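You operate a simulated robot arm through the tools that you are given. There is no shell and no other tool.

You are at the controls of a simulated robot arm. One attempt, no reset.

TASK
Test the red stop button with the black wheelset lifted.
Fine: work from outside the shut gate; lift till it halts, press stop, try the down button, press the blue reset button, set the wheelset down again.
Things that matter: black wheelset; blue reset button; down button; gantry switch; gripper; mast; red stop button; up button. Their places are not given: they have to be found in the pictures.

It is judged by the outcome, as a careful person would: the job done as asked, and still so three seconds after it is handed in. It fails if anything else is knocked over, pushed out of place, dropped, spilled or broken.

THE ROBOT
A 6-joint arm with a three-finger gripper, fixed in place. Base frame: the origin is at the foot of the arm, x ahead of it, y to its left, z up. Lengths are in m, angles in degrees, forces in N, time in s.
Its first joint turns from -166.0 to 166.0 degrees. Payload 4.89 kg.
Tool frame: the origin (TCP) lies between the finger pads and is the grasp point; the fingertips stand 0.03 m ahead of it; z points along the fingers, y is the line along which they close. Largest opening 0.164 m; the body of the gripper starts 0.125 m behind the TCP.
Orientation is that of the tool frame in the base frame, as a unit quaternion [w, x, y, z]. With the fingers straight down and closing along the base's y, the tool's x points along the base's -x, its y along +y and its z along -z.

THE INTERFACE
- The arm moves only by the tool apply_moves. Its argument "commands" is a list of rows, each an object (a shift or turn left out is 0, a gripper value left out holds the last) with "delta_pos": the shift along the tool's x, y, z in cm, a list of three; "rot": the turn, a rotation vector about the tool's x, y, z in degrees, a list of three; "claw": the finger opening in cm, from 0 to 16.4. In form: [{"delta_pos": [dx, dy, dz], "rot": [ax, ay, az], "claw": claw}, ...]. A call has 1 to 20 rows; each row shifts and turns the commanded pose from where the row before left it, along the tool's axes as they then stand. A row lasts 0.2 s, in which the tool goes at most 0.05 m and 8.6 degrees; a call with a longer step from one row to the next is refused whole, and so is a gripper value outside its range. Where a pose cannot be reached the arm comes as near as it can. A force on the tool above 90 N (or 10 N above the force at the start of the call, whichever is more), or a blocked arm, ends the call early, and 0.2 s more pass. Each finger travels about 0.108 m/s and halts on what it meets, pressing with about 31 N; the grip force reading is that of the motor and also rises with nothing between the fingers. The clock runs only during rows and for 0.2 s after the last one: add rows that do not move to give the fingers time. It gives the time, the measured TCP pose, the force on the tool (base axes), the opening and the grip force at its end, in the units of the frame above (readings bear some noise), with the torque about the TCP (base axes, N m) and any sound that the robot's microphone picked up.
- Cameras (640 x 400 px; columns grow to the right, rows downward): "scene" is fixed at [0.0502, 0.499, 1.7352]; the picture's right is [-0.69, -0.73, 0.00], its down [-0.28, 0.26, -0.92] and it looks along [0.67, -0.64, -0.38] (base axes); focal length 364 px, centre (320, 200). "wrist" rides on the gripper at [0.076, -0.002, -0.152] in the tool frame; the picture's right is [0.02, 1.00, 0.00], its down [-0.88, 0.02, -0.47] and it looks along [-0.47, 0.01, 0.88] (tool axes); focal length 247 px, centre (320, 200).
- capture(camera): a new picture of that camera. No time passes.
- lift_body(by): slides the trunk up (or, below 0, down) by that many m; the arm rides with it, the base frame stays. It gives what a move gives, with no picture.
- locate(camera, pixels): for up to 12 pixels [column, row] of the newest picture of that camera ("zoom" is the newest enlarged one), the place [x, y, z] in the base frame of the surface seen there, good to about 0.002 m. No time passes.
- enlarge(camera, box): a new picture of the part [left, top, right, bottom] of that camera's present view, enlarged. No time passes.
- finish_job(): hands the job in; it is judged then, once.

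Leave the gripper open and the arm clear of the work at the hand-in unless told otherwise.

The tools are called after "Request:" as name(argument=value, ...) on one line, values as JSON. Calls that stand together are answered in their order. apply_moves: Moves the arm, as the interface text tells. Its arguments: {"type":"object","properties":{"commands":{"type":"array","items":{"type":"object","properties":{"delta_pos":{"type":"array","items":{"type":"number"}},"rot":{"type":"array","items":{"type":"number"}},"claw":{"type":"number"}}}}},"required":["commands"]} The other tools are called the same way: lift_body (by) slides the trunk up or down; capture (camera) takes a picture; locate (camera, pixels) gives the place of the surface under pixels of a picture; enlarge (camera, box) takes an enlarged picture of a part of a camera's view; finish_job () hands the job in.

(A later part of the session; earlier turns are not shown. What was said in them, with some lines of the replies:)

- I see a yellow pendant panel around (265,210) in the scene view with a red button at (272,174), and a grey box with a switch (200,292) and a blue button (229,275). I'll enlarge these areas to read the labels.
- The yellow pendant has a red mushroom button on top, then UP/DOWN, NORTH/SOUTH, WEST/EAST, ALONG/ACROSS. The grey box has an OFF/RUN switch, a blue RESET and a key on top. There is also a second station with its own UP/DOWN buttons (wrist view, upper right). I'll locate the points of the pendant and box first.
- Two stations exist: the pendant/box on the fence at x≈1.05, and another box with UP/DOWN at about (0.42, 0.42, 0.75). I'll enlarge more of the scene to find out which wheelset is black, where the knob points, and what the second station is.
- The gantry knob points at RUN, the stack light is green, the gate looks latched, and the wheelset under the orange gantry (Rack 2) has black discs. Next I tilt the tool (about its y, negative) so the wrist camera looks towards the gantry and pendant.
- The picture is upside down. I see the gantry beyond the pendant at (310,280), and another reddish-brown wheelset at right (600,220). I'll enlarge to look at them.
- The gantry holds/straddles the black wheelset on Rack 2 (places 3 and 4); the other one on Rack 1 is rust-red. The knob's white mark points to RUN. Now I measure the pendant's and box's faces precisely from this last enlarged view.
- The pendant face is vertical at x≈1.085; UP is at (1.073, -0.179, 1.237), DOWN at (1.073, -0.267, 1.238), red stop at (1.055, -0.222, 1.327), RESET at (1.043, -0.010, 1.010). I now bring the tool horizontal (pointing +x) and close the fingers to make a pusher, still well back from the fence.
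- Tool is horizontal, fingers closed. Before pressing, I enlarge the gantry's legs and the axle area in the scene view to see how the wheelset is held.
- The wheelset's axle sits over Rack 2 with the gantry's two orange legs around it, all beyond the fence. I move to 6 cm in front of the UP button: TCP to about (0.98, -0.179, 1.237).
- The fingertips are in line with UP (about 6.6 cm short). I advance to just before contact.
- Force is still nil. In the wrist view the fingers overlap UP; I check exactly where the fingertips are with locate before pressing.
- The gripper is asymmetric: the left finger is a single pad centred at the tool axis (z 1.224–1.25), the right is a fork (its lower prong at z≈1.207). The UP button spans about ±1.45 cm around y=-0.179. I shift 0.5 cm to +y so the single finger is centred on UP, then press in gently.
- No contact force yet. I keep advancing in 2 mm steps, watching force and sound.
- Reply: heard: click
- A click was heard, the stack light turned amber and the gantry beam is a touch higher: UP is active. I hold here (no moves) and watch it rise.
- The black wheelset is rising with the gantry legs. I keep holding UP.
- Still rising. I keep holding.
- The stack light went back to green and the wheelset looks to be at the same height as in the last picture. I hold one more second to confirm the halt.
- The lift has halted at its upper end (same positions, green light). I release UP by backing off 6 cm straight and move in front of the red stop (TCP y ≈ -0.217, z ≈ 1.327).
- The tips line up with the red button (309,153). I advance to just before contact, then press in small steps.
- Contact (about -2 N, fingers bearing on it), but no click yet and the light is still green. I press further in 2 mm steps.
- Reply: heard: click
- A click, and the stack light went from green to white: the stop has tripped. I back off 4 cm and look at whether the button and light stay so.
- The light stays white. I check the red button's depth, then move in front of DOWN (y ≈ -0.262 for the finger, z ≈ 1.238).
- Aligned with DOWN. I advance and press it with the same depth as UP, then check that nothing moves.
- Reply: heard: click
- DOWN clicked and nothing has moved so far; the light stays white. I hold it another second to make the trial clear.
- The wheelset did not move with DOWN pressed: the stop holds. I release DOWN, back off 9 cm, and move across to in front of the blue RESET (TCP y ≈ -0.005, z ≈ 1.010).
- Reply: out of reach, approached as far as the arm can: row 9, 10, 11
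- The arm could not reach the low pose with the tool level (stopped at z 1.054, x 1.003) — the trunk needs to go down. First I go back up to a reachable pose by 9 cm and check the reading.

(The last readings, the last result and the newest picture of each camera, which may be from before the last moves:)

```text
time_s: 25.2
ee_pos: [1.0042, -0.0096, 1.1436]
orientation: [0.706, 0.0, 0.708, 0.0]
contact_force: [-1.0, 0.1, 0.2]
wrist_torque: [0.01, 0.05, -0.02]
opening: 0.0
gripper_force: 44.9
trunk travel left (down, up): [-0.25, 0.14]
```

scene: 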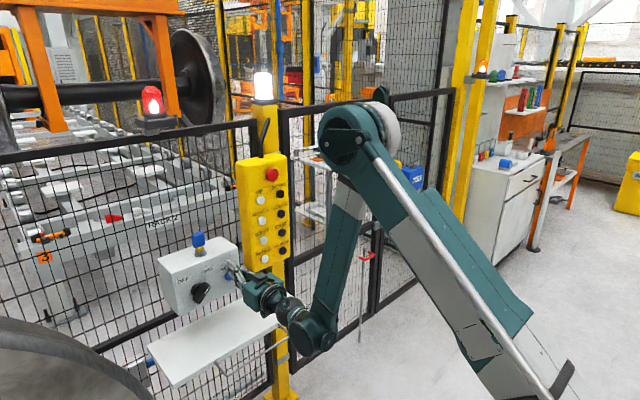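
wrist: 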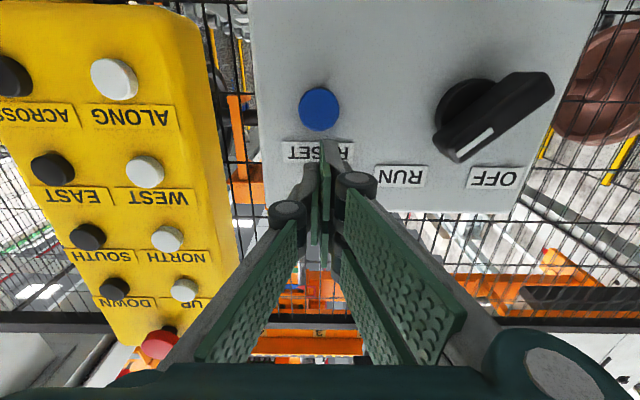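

Deltas are counted from the reached pose; now TCP is (1.004, -0.010, 1.144). I back off 5 cm and raise 6.5 cm, then I'll lower the trunk 0.20 m so that the tool comes to RESET height.

Request:
apply_moves(commands=[{"delta_pos": [0, 0.2, -3]}, {"delta_pos": [0, 0.2, -3]}, {"delta_pos": [-3.3, 0, 0]}, {"delta_pos": [-3.3, 0, 0]}, {}])

Request:
capture(camera="scene")

Request:
capture(camera="wrist")

```text
time_s: 26.4
ee_pos: [0.9452, -0.006, 1.2101]
orientation: [0.706, 0.0, 0.708, -0.001]
contact_force: [-0.6, 0.1, 0.5]
wrist_torque: [0.0, 0.07, 0.01]
opening: 0.0
gripper_force: 44.8
trunk travel left (down, up): [-0.25, 0.14]
```

```text
taken
```

scene: 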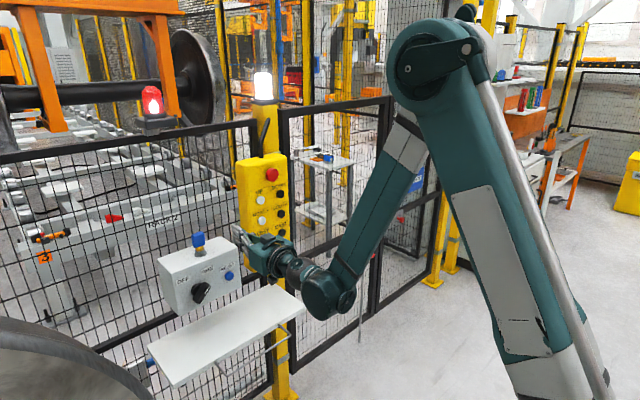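

```text
taken
```

wrist: 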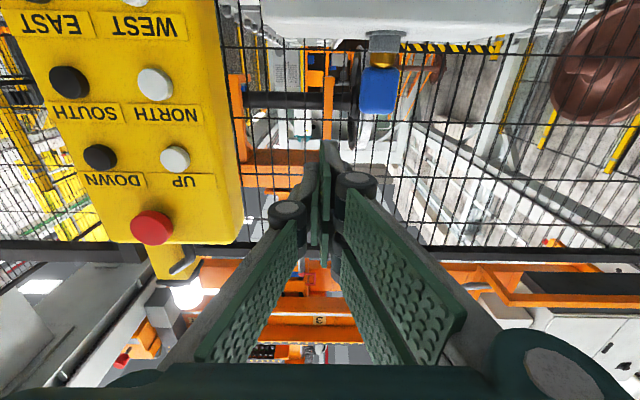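

I check the arm's lowest points against the shelf (z 0.80) before lowering.

Request:
locate(camera="scene", pixels=[[325, 285], [325, 310], [347, 300], [300, 275], [280, 260], [265, 335], [300, 300], [272, 350], [290, 330]])

```text
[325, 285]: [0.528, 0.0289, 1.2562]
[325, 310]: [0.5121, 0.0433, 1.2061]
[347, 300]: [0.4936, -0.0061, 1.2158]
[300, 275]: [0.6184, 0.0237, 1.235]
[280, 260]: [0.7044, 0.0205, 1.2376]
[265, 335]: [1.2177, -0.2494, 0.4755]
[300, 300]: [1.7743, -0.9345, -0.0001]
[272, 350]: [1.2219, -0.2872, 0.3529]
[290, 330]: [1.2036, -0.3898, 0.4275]
```

The wrist joint sits at about (0.51, 0.04, 1.2), level with the tool and well back from the shelf, so lowering by 0.20 m is clear. I lower the trunk.

Request:
lift_body(by=-0.2)

Request:
capture(camera="wrist")

Request:
capture(camera="scene")

```text
time_s: 28.6
ee_pos: [0.9455, -0.0071, 1.0091]
orientation: [0.706, 0.0, 0.708, 0.0]
contact_force: [-0.4, -0.8, 0.0]
wrist_torque: [0.01, -0.01, 0.01]
opening: 0.0
gripper_force: 45.3
trunk travel left (down, up): [-0.05, 0.34]
```

```text
taken
```

wrist: 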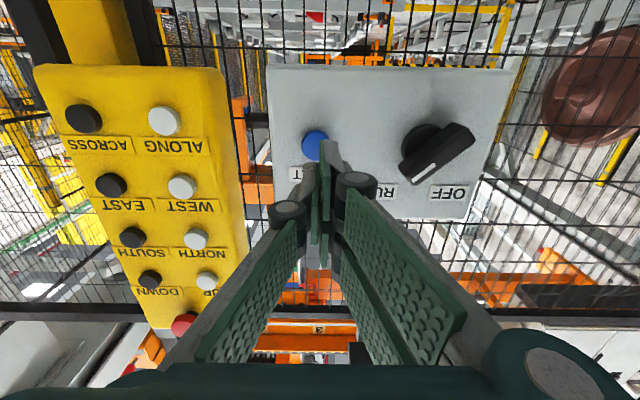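

```text
taken
```

scene: 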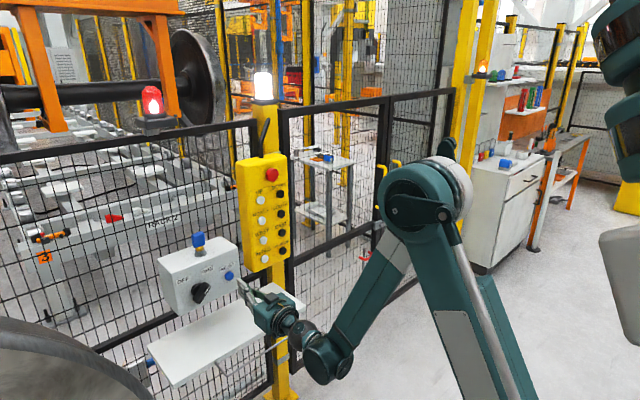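

Now TCP is (0.9455, -0.007, 1.009), in line with RESET at (315,145). I advance to near contact and then press in small steps.

Request:
apply_moves(commands=[{"delta_pos": [0, 0.1, 3.5]}, {"delta_pos": [0, 0.1, 3.0]}, {"delta_pos": [0, 0, 0.4]}, {"delta_pos": [0, 0, 0.3]}, {}])

Request:
enlarge(camera="wrist", box=[220, 60, 460, 230])

Request:
capture(camera="scene")

```text
time_s: 29.8
ee_pos: [1.0192, -0.0032, 1.0095]
orientation: [0.706, 0.0, 0.708, 0.0]
contact_force: [-1.7, 0.4, -0.4]
wrist_torque: [-0.04, -0.03, 0.0]
opening: 0.0
gripper_force: 44.7
trunk travel left (down, up): [-0.05, 0.34]
```

```text
2.35 times, centred on (340, 145) of wrist
```

zoom: 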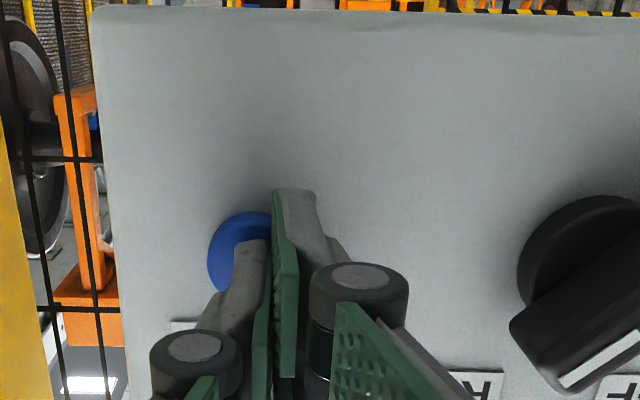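

```text
taken
```

scene: 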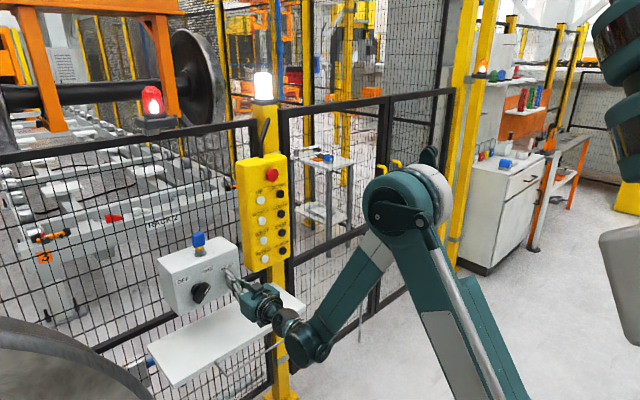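

Light contact (-1.7 N), no click yet. I press 2 mm and 2 mm more.

Request:
apply_moves(commands=[{"delta_pos": [0, 0, 0.2]}, {"delta_pos": [0, 0, 0.2]}, {}])

Request:
capture(camera="scene")

```text
time_s: 30.6
ee_pos: [1.0217, -0.0039, 1.0089]
orientation: [0.706, 0.001, 0.709, -0.001]
contact_force: [-8.2, 0.9, -2.5]
wrist_torque: [0.01, 0.12, 0.01]
opening: 0.0059
gripper_force: 44.9
trunk travel left (down, up): [-0.05, 0.34]
heard: click
```

```text
taken
```

scene: 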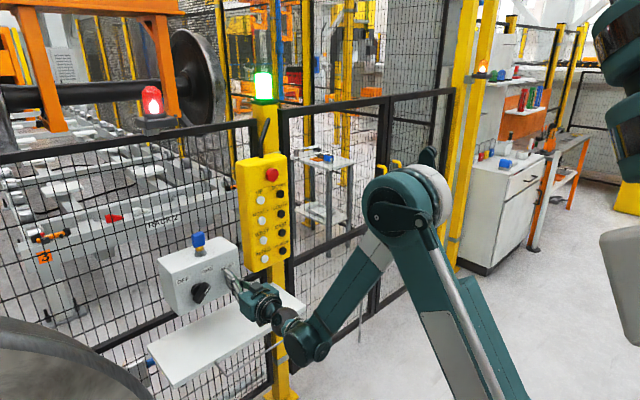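

The click came and the stack light is green again: reset. I back off 7.6 cm from RESET, then raise the trunk back by 0.20 m.

Request:
apply_moves(commands=[{"delta_pos": [0, 0, -2]}, {"delta_pos": [0, 0, -3]}, {"delta_pos": [0, 0, -2.6]}, {}])

Request:
lift_body(by=0.2)

Request:
capture(camera="scene")

Request:
capture(camera="wrist")

```text
time_s: 31.6
ee_pos: [0.9453, -0.0022, 1.0106]
orientation: [0.705, 0.0, 0.709, 0.0]
contact_force: [-0.3, 0.4, -0.6]
wrist_torque: [-0.01, 0.01, 0.02]
opening: 0.0
gripper_force: 45.6
trunk travel left (down, up): [-0.05, 0.34]
```

```text
time_s: 33.7
ee_pos: [0.9462, -0.0027, 1.2094]
orientation: [0.706, 0.0, 0.709, 0.0]
contact_force: [1.3, -0.2, -0.1]
wrist_torque: [0.01, -0.03, 0.01]
opening: 0.0
gripper_force: 45.1
trunk travel left (down, up): [-0.25, 0.14]
```

```text
taken
```

scene: 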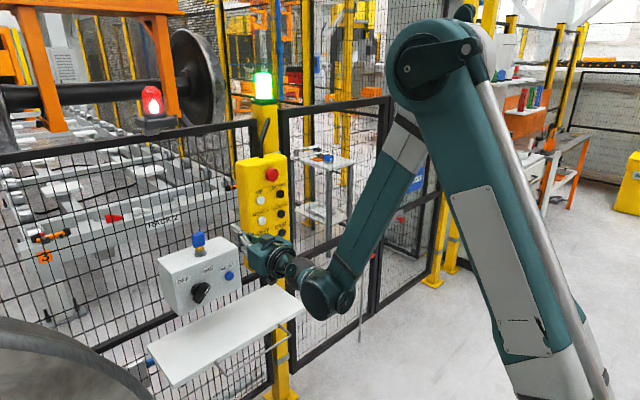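

```text
taken
```

wrist: 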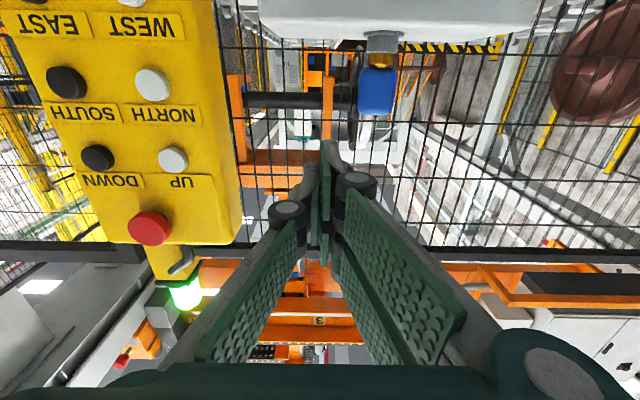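

I move across to in front of DOWN: -26 cm in y, +2.8 cm up, then 4 cm forward.

Request:
apply_moves(commands=[{"delta_pos": [-0.47, -4.34, 0]}, {"delta_pos": [-0.47, -4.34, 0]}, {"delta_pos": [-0.47, -4.34, 0]}, {"delta_pos": [-0.47, -4.34, 0]}, {"delta_pos": [-0.47, -4.34, 0]}, {"delta_pos": [-0.47, -4.34, 0]}, {"delta_pos": [0, 0, 3.9]}, {}])

Request:
capture(camera="wrist")

```text
time_s: 35.5
ee_pos: [0.9852, -0.2651, 1.2368]
orientation: [0.705, 0.0, 0.709, 0.0]
contact_force: [0.0, -0.8, -1.0]
wrist_torque: [0.02, -0.05, 0.13]
opening: 0.0001
gripper_force: 44.5
trunk travel left (down, up): [-0.25, 0.14]
```

```text
taken
```

wrist: 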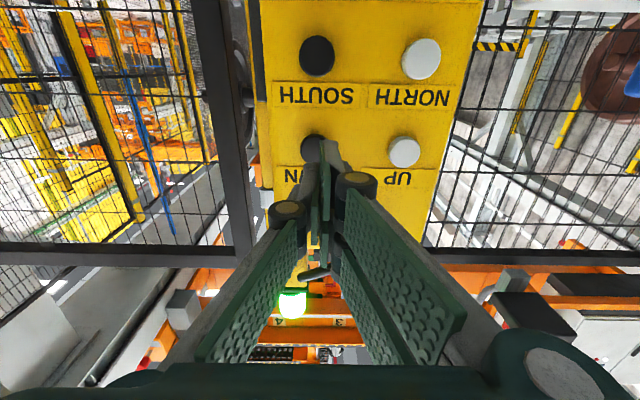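

Aligned with DOWN (313,148), light green. I press DOWN and hold, checking the wheelset as it descends.

Request:
apply_moves(commands=[{"delta_pos": [-0.1, 0.2, 3]}, {"delta_pos": [0, 0, 2.3]}, {"delta_pos": [0, 0, 0.5]}, {"delta_pos": [0, 0, 0.4]}, {"delta_pos": [0, 0, 0.3]}, {}])

Request:
capture(camera="scene")

```text
time_s: 36.9
ee_pos: [1.0494, -0.2621, 1.2381]
orientation: [0.705, 0.001, 0.709, -0.001]
contact_force: [-2.8, -0.9, -0.7]
wrist_torque: [0.01, 0.02, -0.03]
opening: 0.006
gripper_force: 45.4
trunk travel left (down, up): [-0.25, 0.14]
heard: click
```

```text
taken
```

scene: 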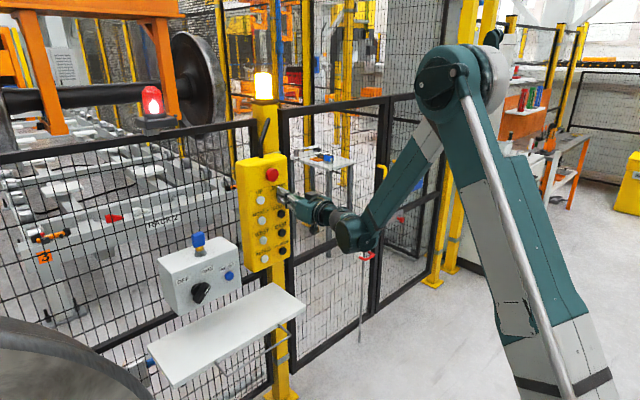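

Click, amber light, and the wheelset is starting down. I keep holding.

Request:
apply_moves(commands=[{}, {}, {}, {}, {}])

Request:
capture(camera="scene")

```text
time_s: 38.1
ee_pos: [1.0503, -0.2622, 1.2386]
orientation: [0.706, 0.0, 0.708, 0.0]
contact_force: [-3.4, -0.6, 0.2]
wrist_torque: [0.03, 0.0, 0.0]
opening: 0.0058
gripper_force: 44.6
trunk travel left (down, up): [-0.25, 0.14]
```

```text
taken
```

scene: 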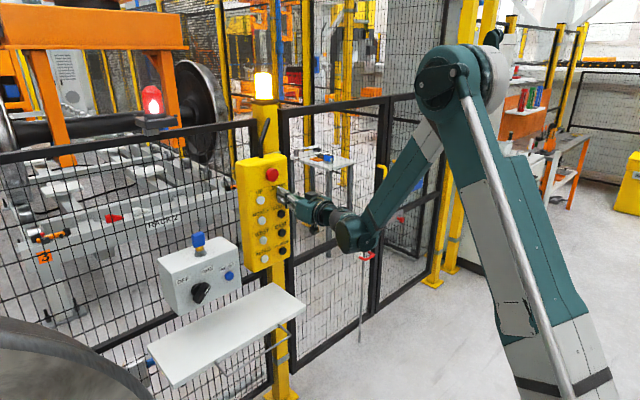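

Still coming down (beam now around row 10–45; at the start it was at 38–75). I keep holding in shorter spells.

Request:
apply_moves(commands=[{}, {}, {}])

Request:
capture(camera="scene")

```text
time_s: 38.9
ee_pos: [1.0508, -0.2622, 1.2387]
orientation: [0.706, 0.001, 0.709, -0.001]
contact_force: [-3.1, -0.8, -0.5]
wrist_torque: [0.05, 0.02, 0.0]
opening: 0.0062
gripper_force: 44.6
trunk travel left (down, up): [-0.25, 0.14]
```

```text
taken
```

scene: 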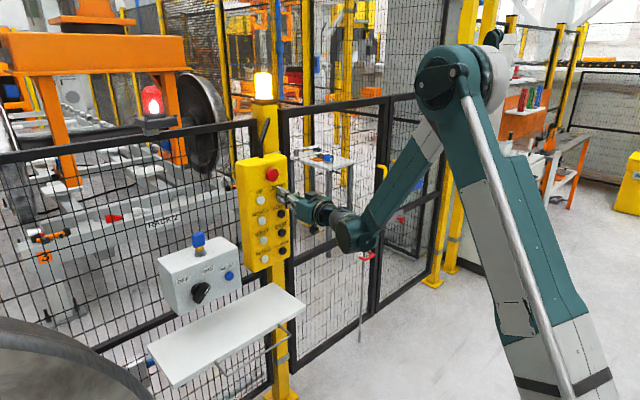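

Very near its starting height (beam top at row ~35 versus ~40 at the start), light still amber. I hold two more rows.

Request:
apply_moves(commands=[{}])

Request:
capture(camera="scene")

Request:
locate(camera="scene", pixels=[[180, 163], [205, 80], [100, 60], [70, 170]])

```text
time_s: 39.3
ee_pos: [1.0496, -0.2622, 1.2383]
orientation: [0.705, 0.001, 0.709, -0.001]
contact_force: [-2.7, -0.7, 0.8]
wrist_torque: [0.01, 0.05, -0.03]
opening: 0.0061
gripper_force: 45.1
trunk travel left (down, up): [-0.25, 0.14]
```

```text
taken
```

scene: 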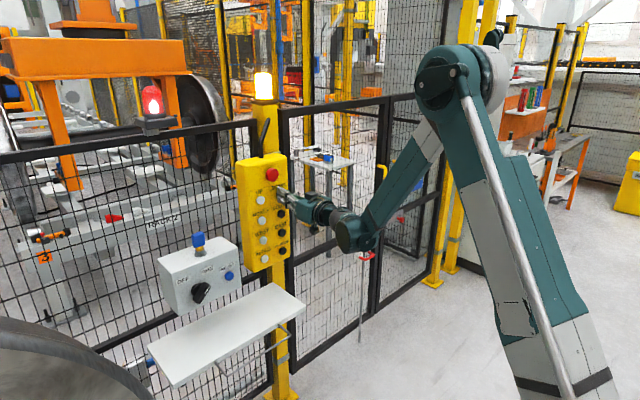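

```text
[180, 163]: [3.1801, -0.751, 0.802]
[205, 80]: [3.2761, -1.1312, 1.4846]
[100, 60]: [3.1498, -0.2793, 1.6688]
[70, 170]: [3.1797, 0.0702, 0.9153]
```

Almost identical to the start picture, but the light is still amber, so it may still be seating. I hold one more row and compare closely.

Request:
apply_moves(commands=[{}])

Request:
enlarge(camera="scene", box=[0, 0, 240, 150])

Request:
enlarge(camera="scene", box=[0, 100, 240, 270])

Request:
capture(camera="scene")

```text
time_s: 39.7
ee_pos: [1.0487, -0.2628, 1.239]
orientation: [0.705, 0.0, 0.709, 0.0]
contact_force: [-2.8, 0.9, -0.2]
wrist_torque: [0.01, 0.01, -0.01]
opening: 0.0059
gripper_force: 45.1
trunk travel left (down, up): [-0.25, 0.14]
```

```text
2.67 times, centred on (120, 75) of scene
```

zoom: 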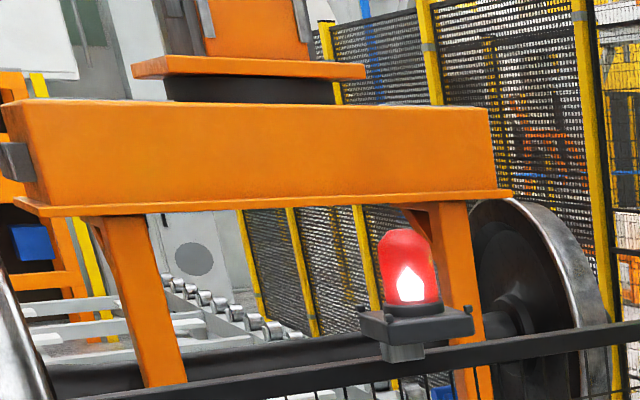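

```text
2.35 times, centred on (120, 185) of scene
```

zoom: 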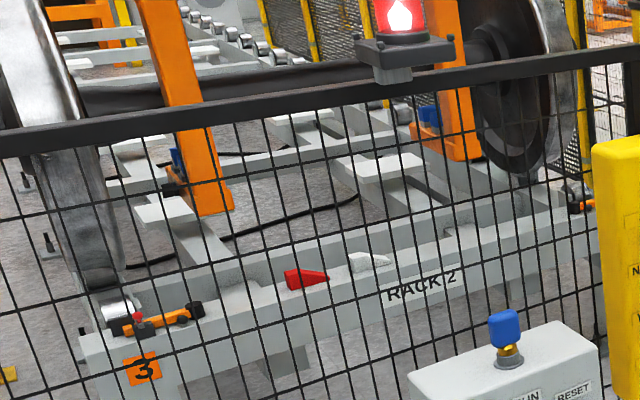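

```text
taken
```

scene: 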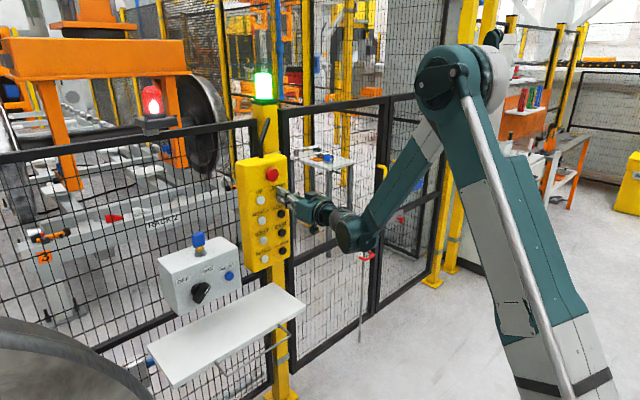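

The light is green again and the wheelset and gantry match the starting picture exactly: set down and halted. I release DOWN, back well away from the fence, and open the gripper.

Request:
apply_moves(commands=[{"delta_pos": [0, 0, -2]}, {"delta_pos": [0, 0, -4]}, {"delta_pos": [0, 0, -4.5]}, {"delta_pos": [0, 0, -4.5]}, {"delta_pos": [-2, 1, -4]}, {"delta_pos": [-2, 1, -4]}, {"delta_pos": [-2, 1, -4], "claw": 16.4}, {"delta_pos": [-2, 1, -4]}, {"delta_pos": [-2, 1, -4]}, {"delta_pos": [-2, 1, -4]}, {"delta_pos": [-2, 1, -4]}, {"delta_pos": [-2, 1, -4]}, {}, {}])

Request:
capture(camera="scene")

Request:
capture(camera="wrist")

```text
time_s: 42.7
ee_pos: [0.5813, -0.183, 1.4021]
orientation: [0.706, 0.001, 0.708, -0.001]
contact_force: [0.1, -0.7, 0.1]
wrist_torque: [0.0, 0.07, 0.02]
opening: 0.1639
gripper_force: 0.2
trunk travel left (down, up): [-0.25, 0.14]
```

```text
taken
```

scene: 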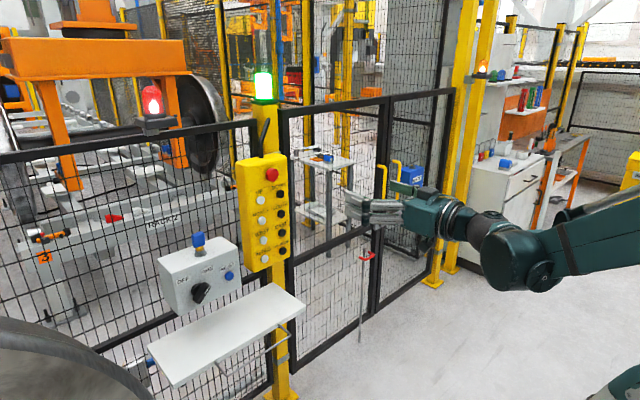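

```text
taken
```

wrist: 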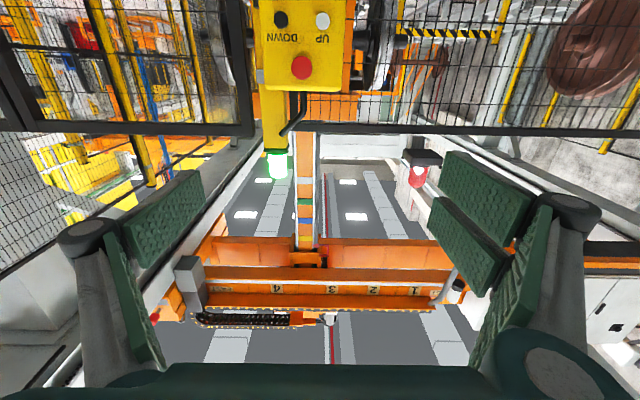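

The arm is clear with the gripper open, the light is green, the gate is shut, the knob is still at RUN, and the wheelset is back on Rack 2. One last close comparison before handing in.

Request:
enlarge(camera="scene", box=[0, 0, 320, 240])

Request:
enlarge(camera="wrist", box=[220, 0, 460, 250])

```text
1.67 times, centred on (160, 120) of scene
```

zoom: 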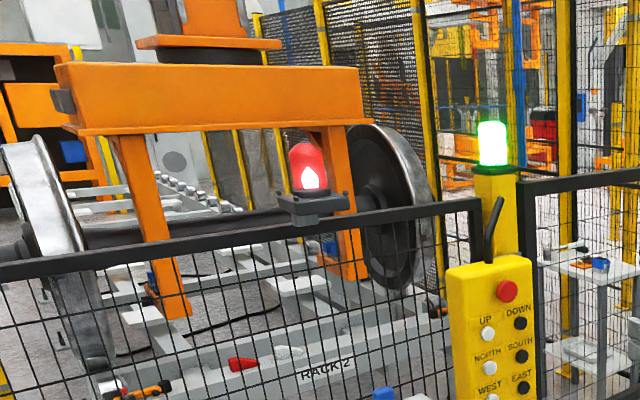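

```text
1.60 times, centred on (340, 125) of wrist
```

zoom: 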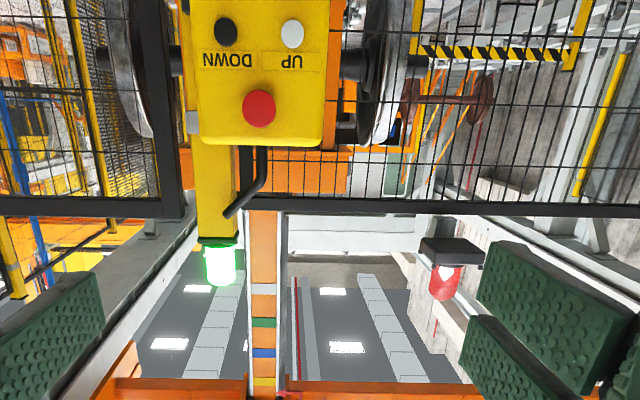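

Everything matches the starting state: wheelset set down on Rack 2, stack light green, all else untouched. I hand the job in.

Request:
finish_job()

```text
The job is handed in.
```

I tested the red stop button with the black wheelset lifted, and it worked. The wheelset is back on Rack 2.

1. **Lift:** I held UP until the gantry halted on its own at the top and the stack light went back to green.
2. **Stop:** I pressed the red stop button. It clicked and the light went from green to white.
3. **Down, with stop tripped:** I held DOWN for over a second. It clicked, but the wheelset did not move.
4. **Reset:** I pressed the blue RESET button and the light went back to green.
5. **Set down:** I held DOWN until the wheelset was back on the rack and the light went from amber to green. The final pictures match the starting ones.

I worked from outside the fence with the gate shut and left the gantry switch at RUN. To reach RESET I lowered the trunk 0.20 m, then raised it back afterwards. The gripper is open and the arm is clear of the fence.
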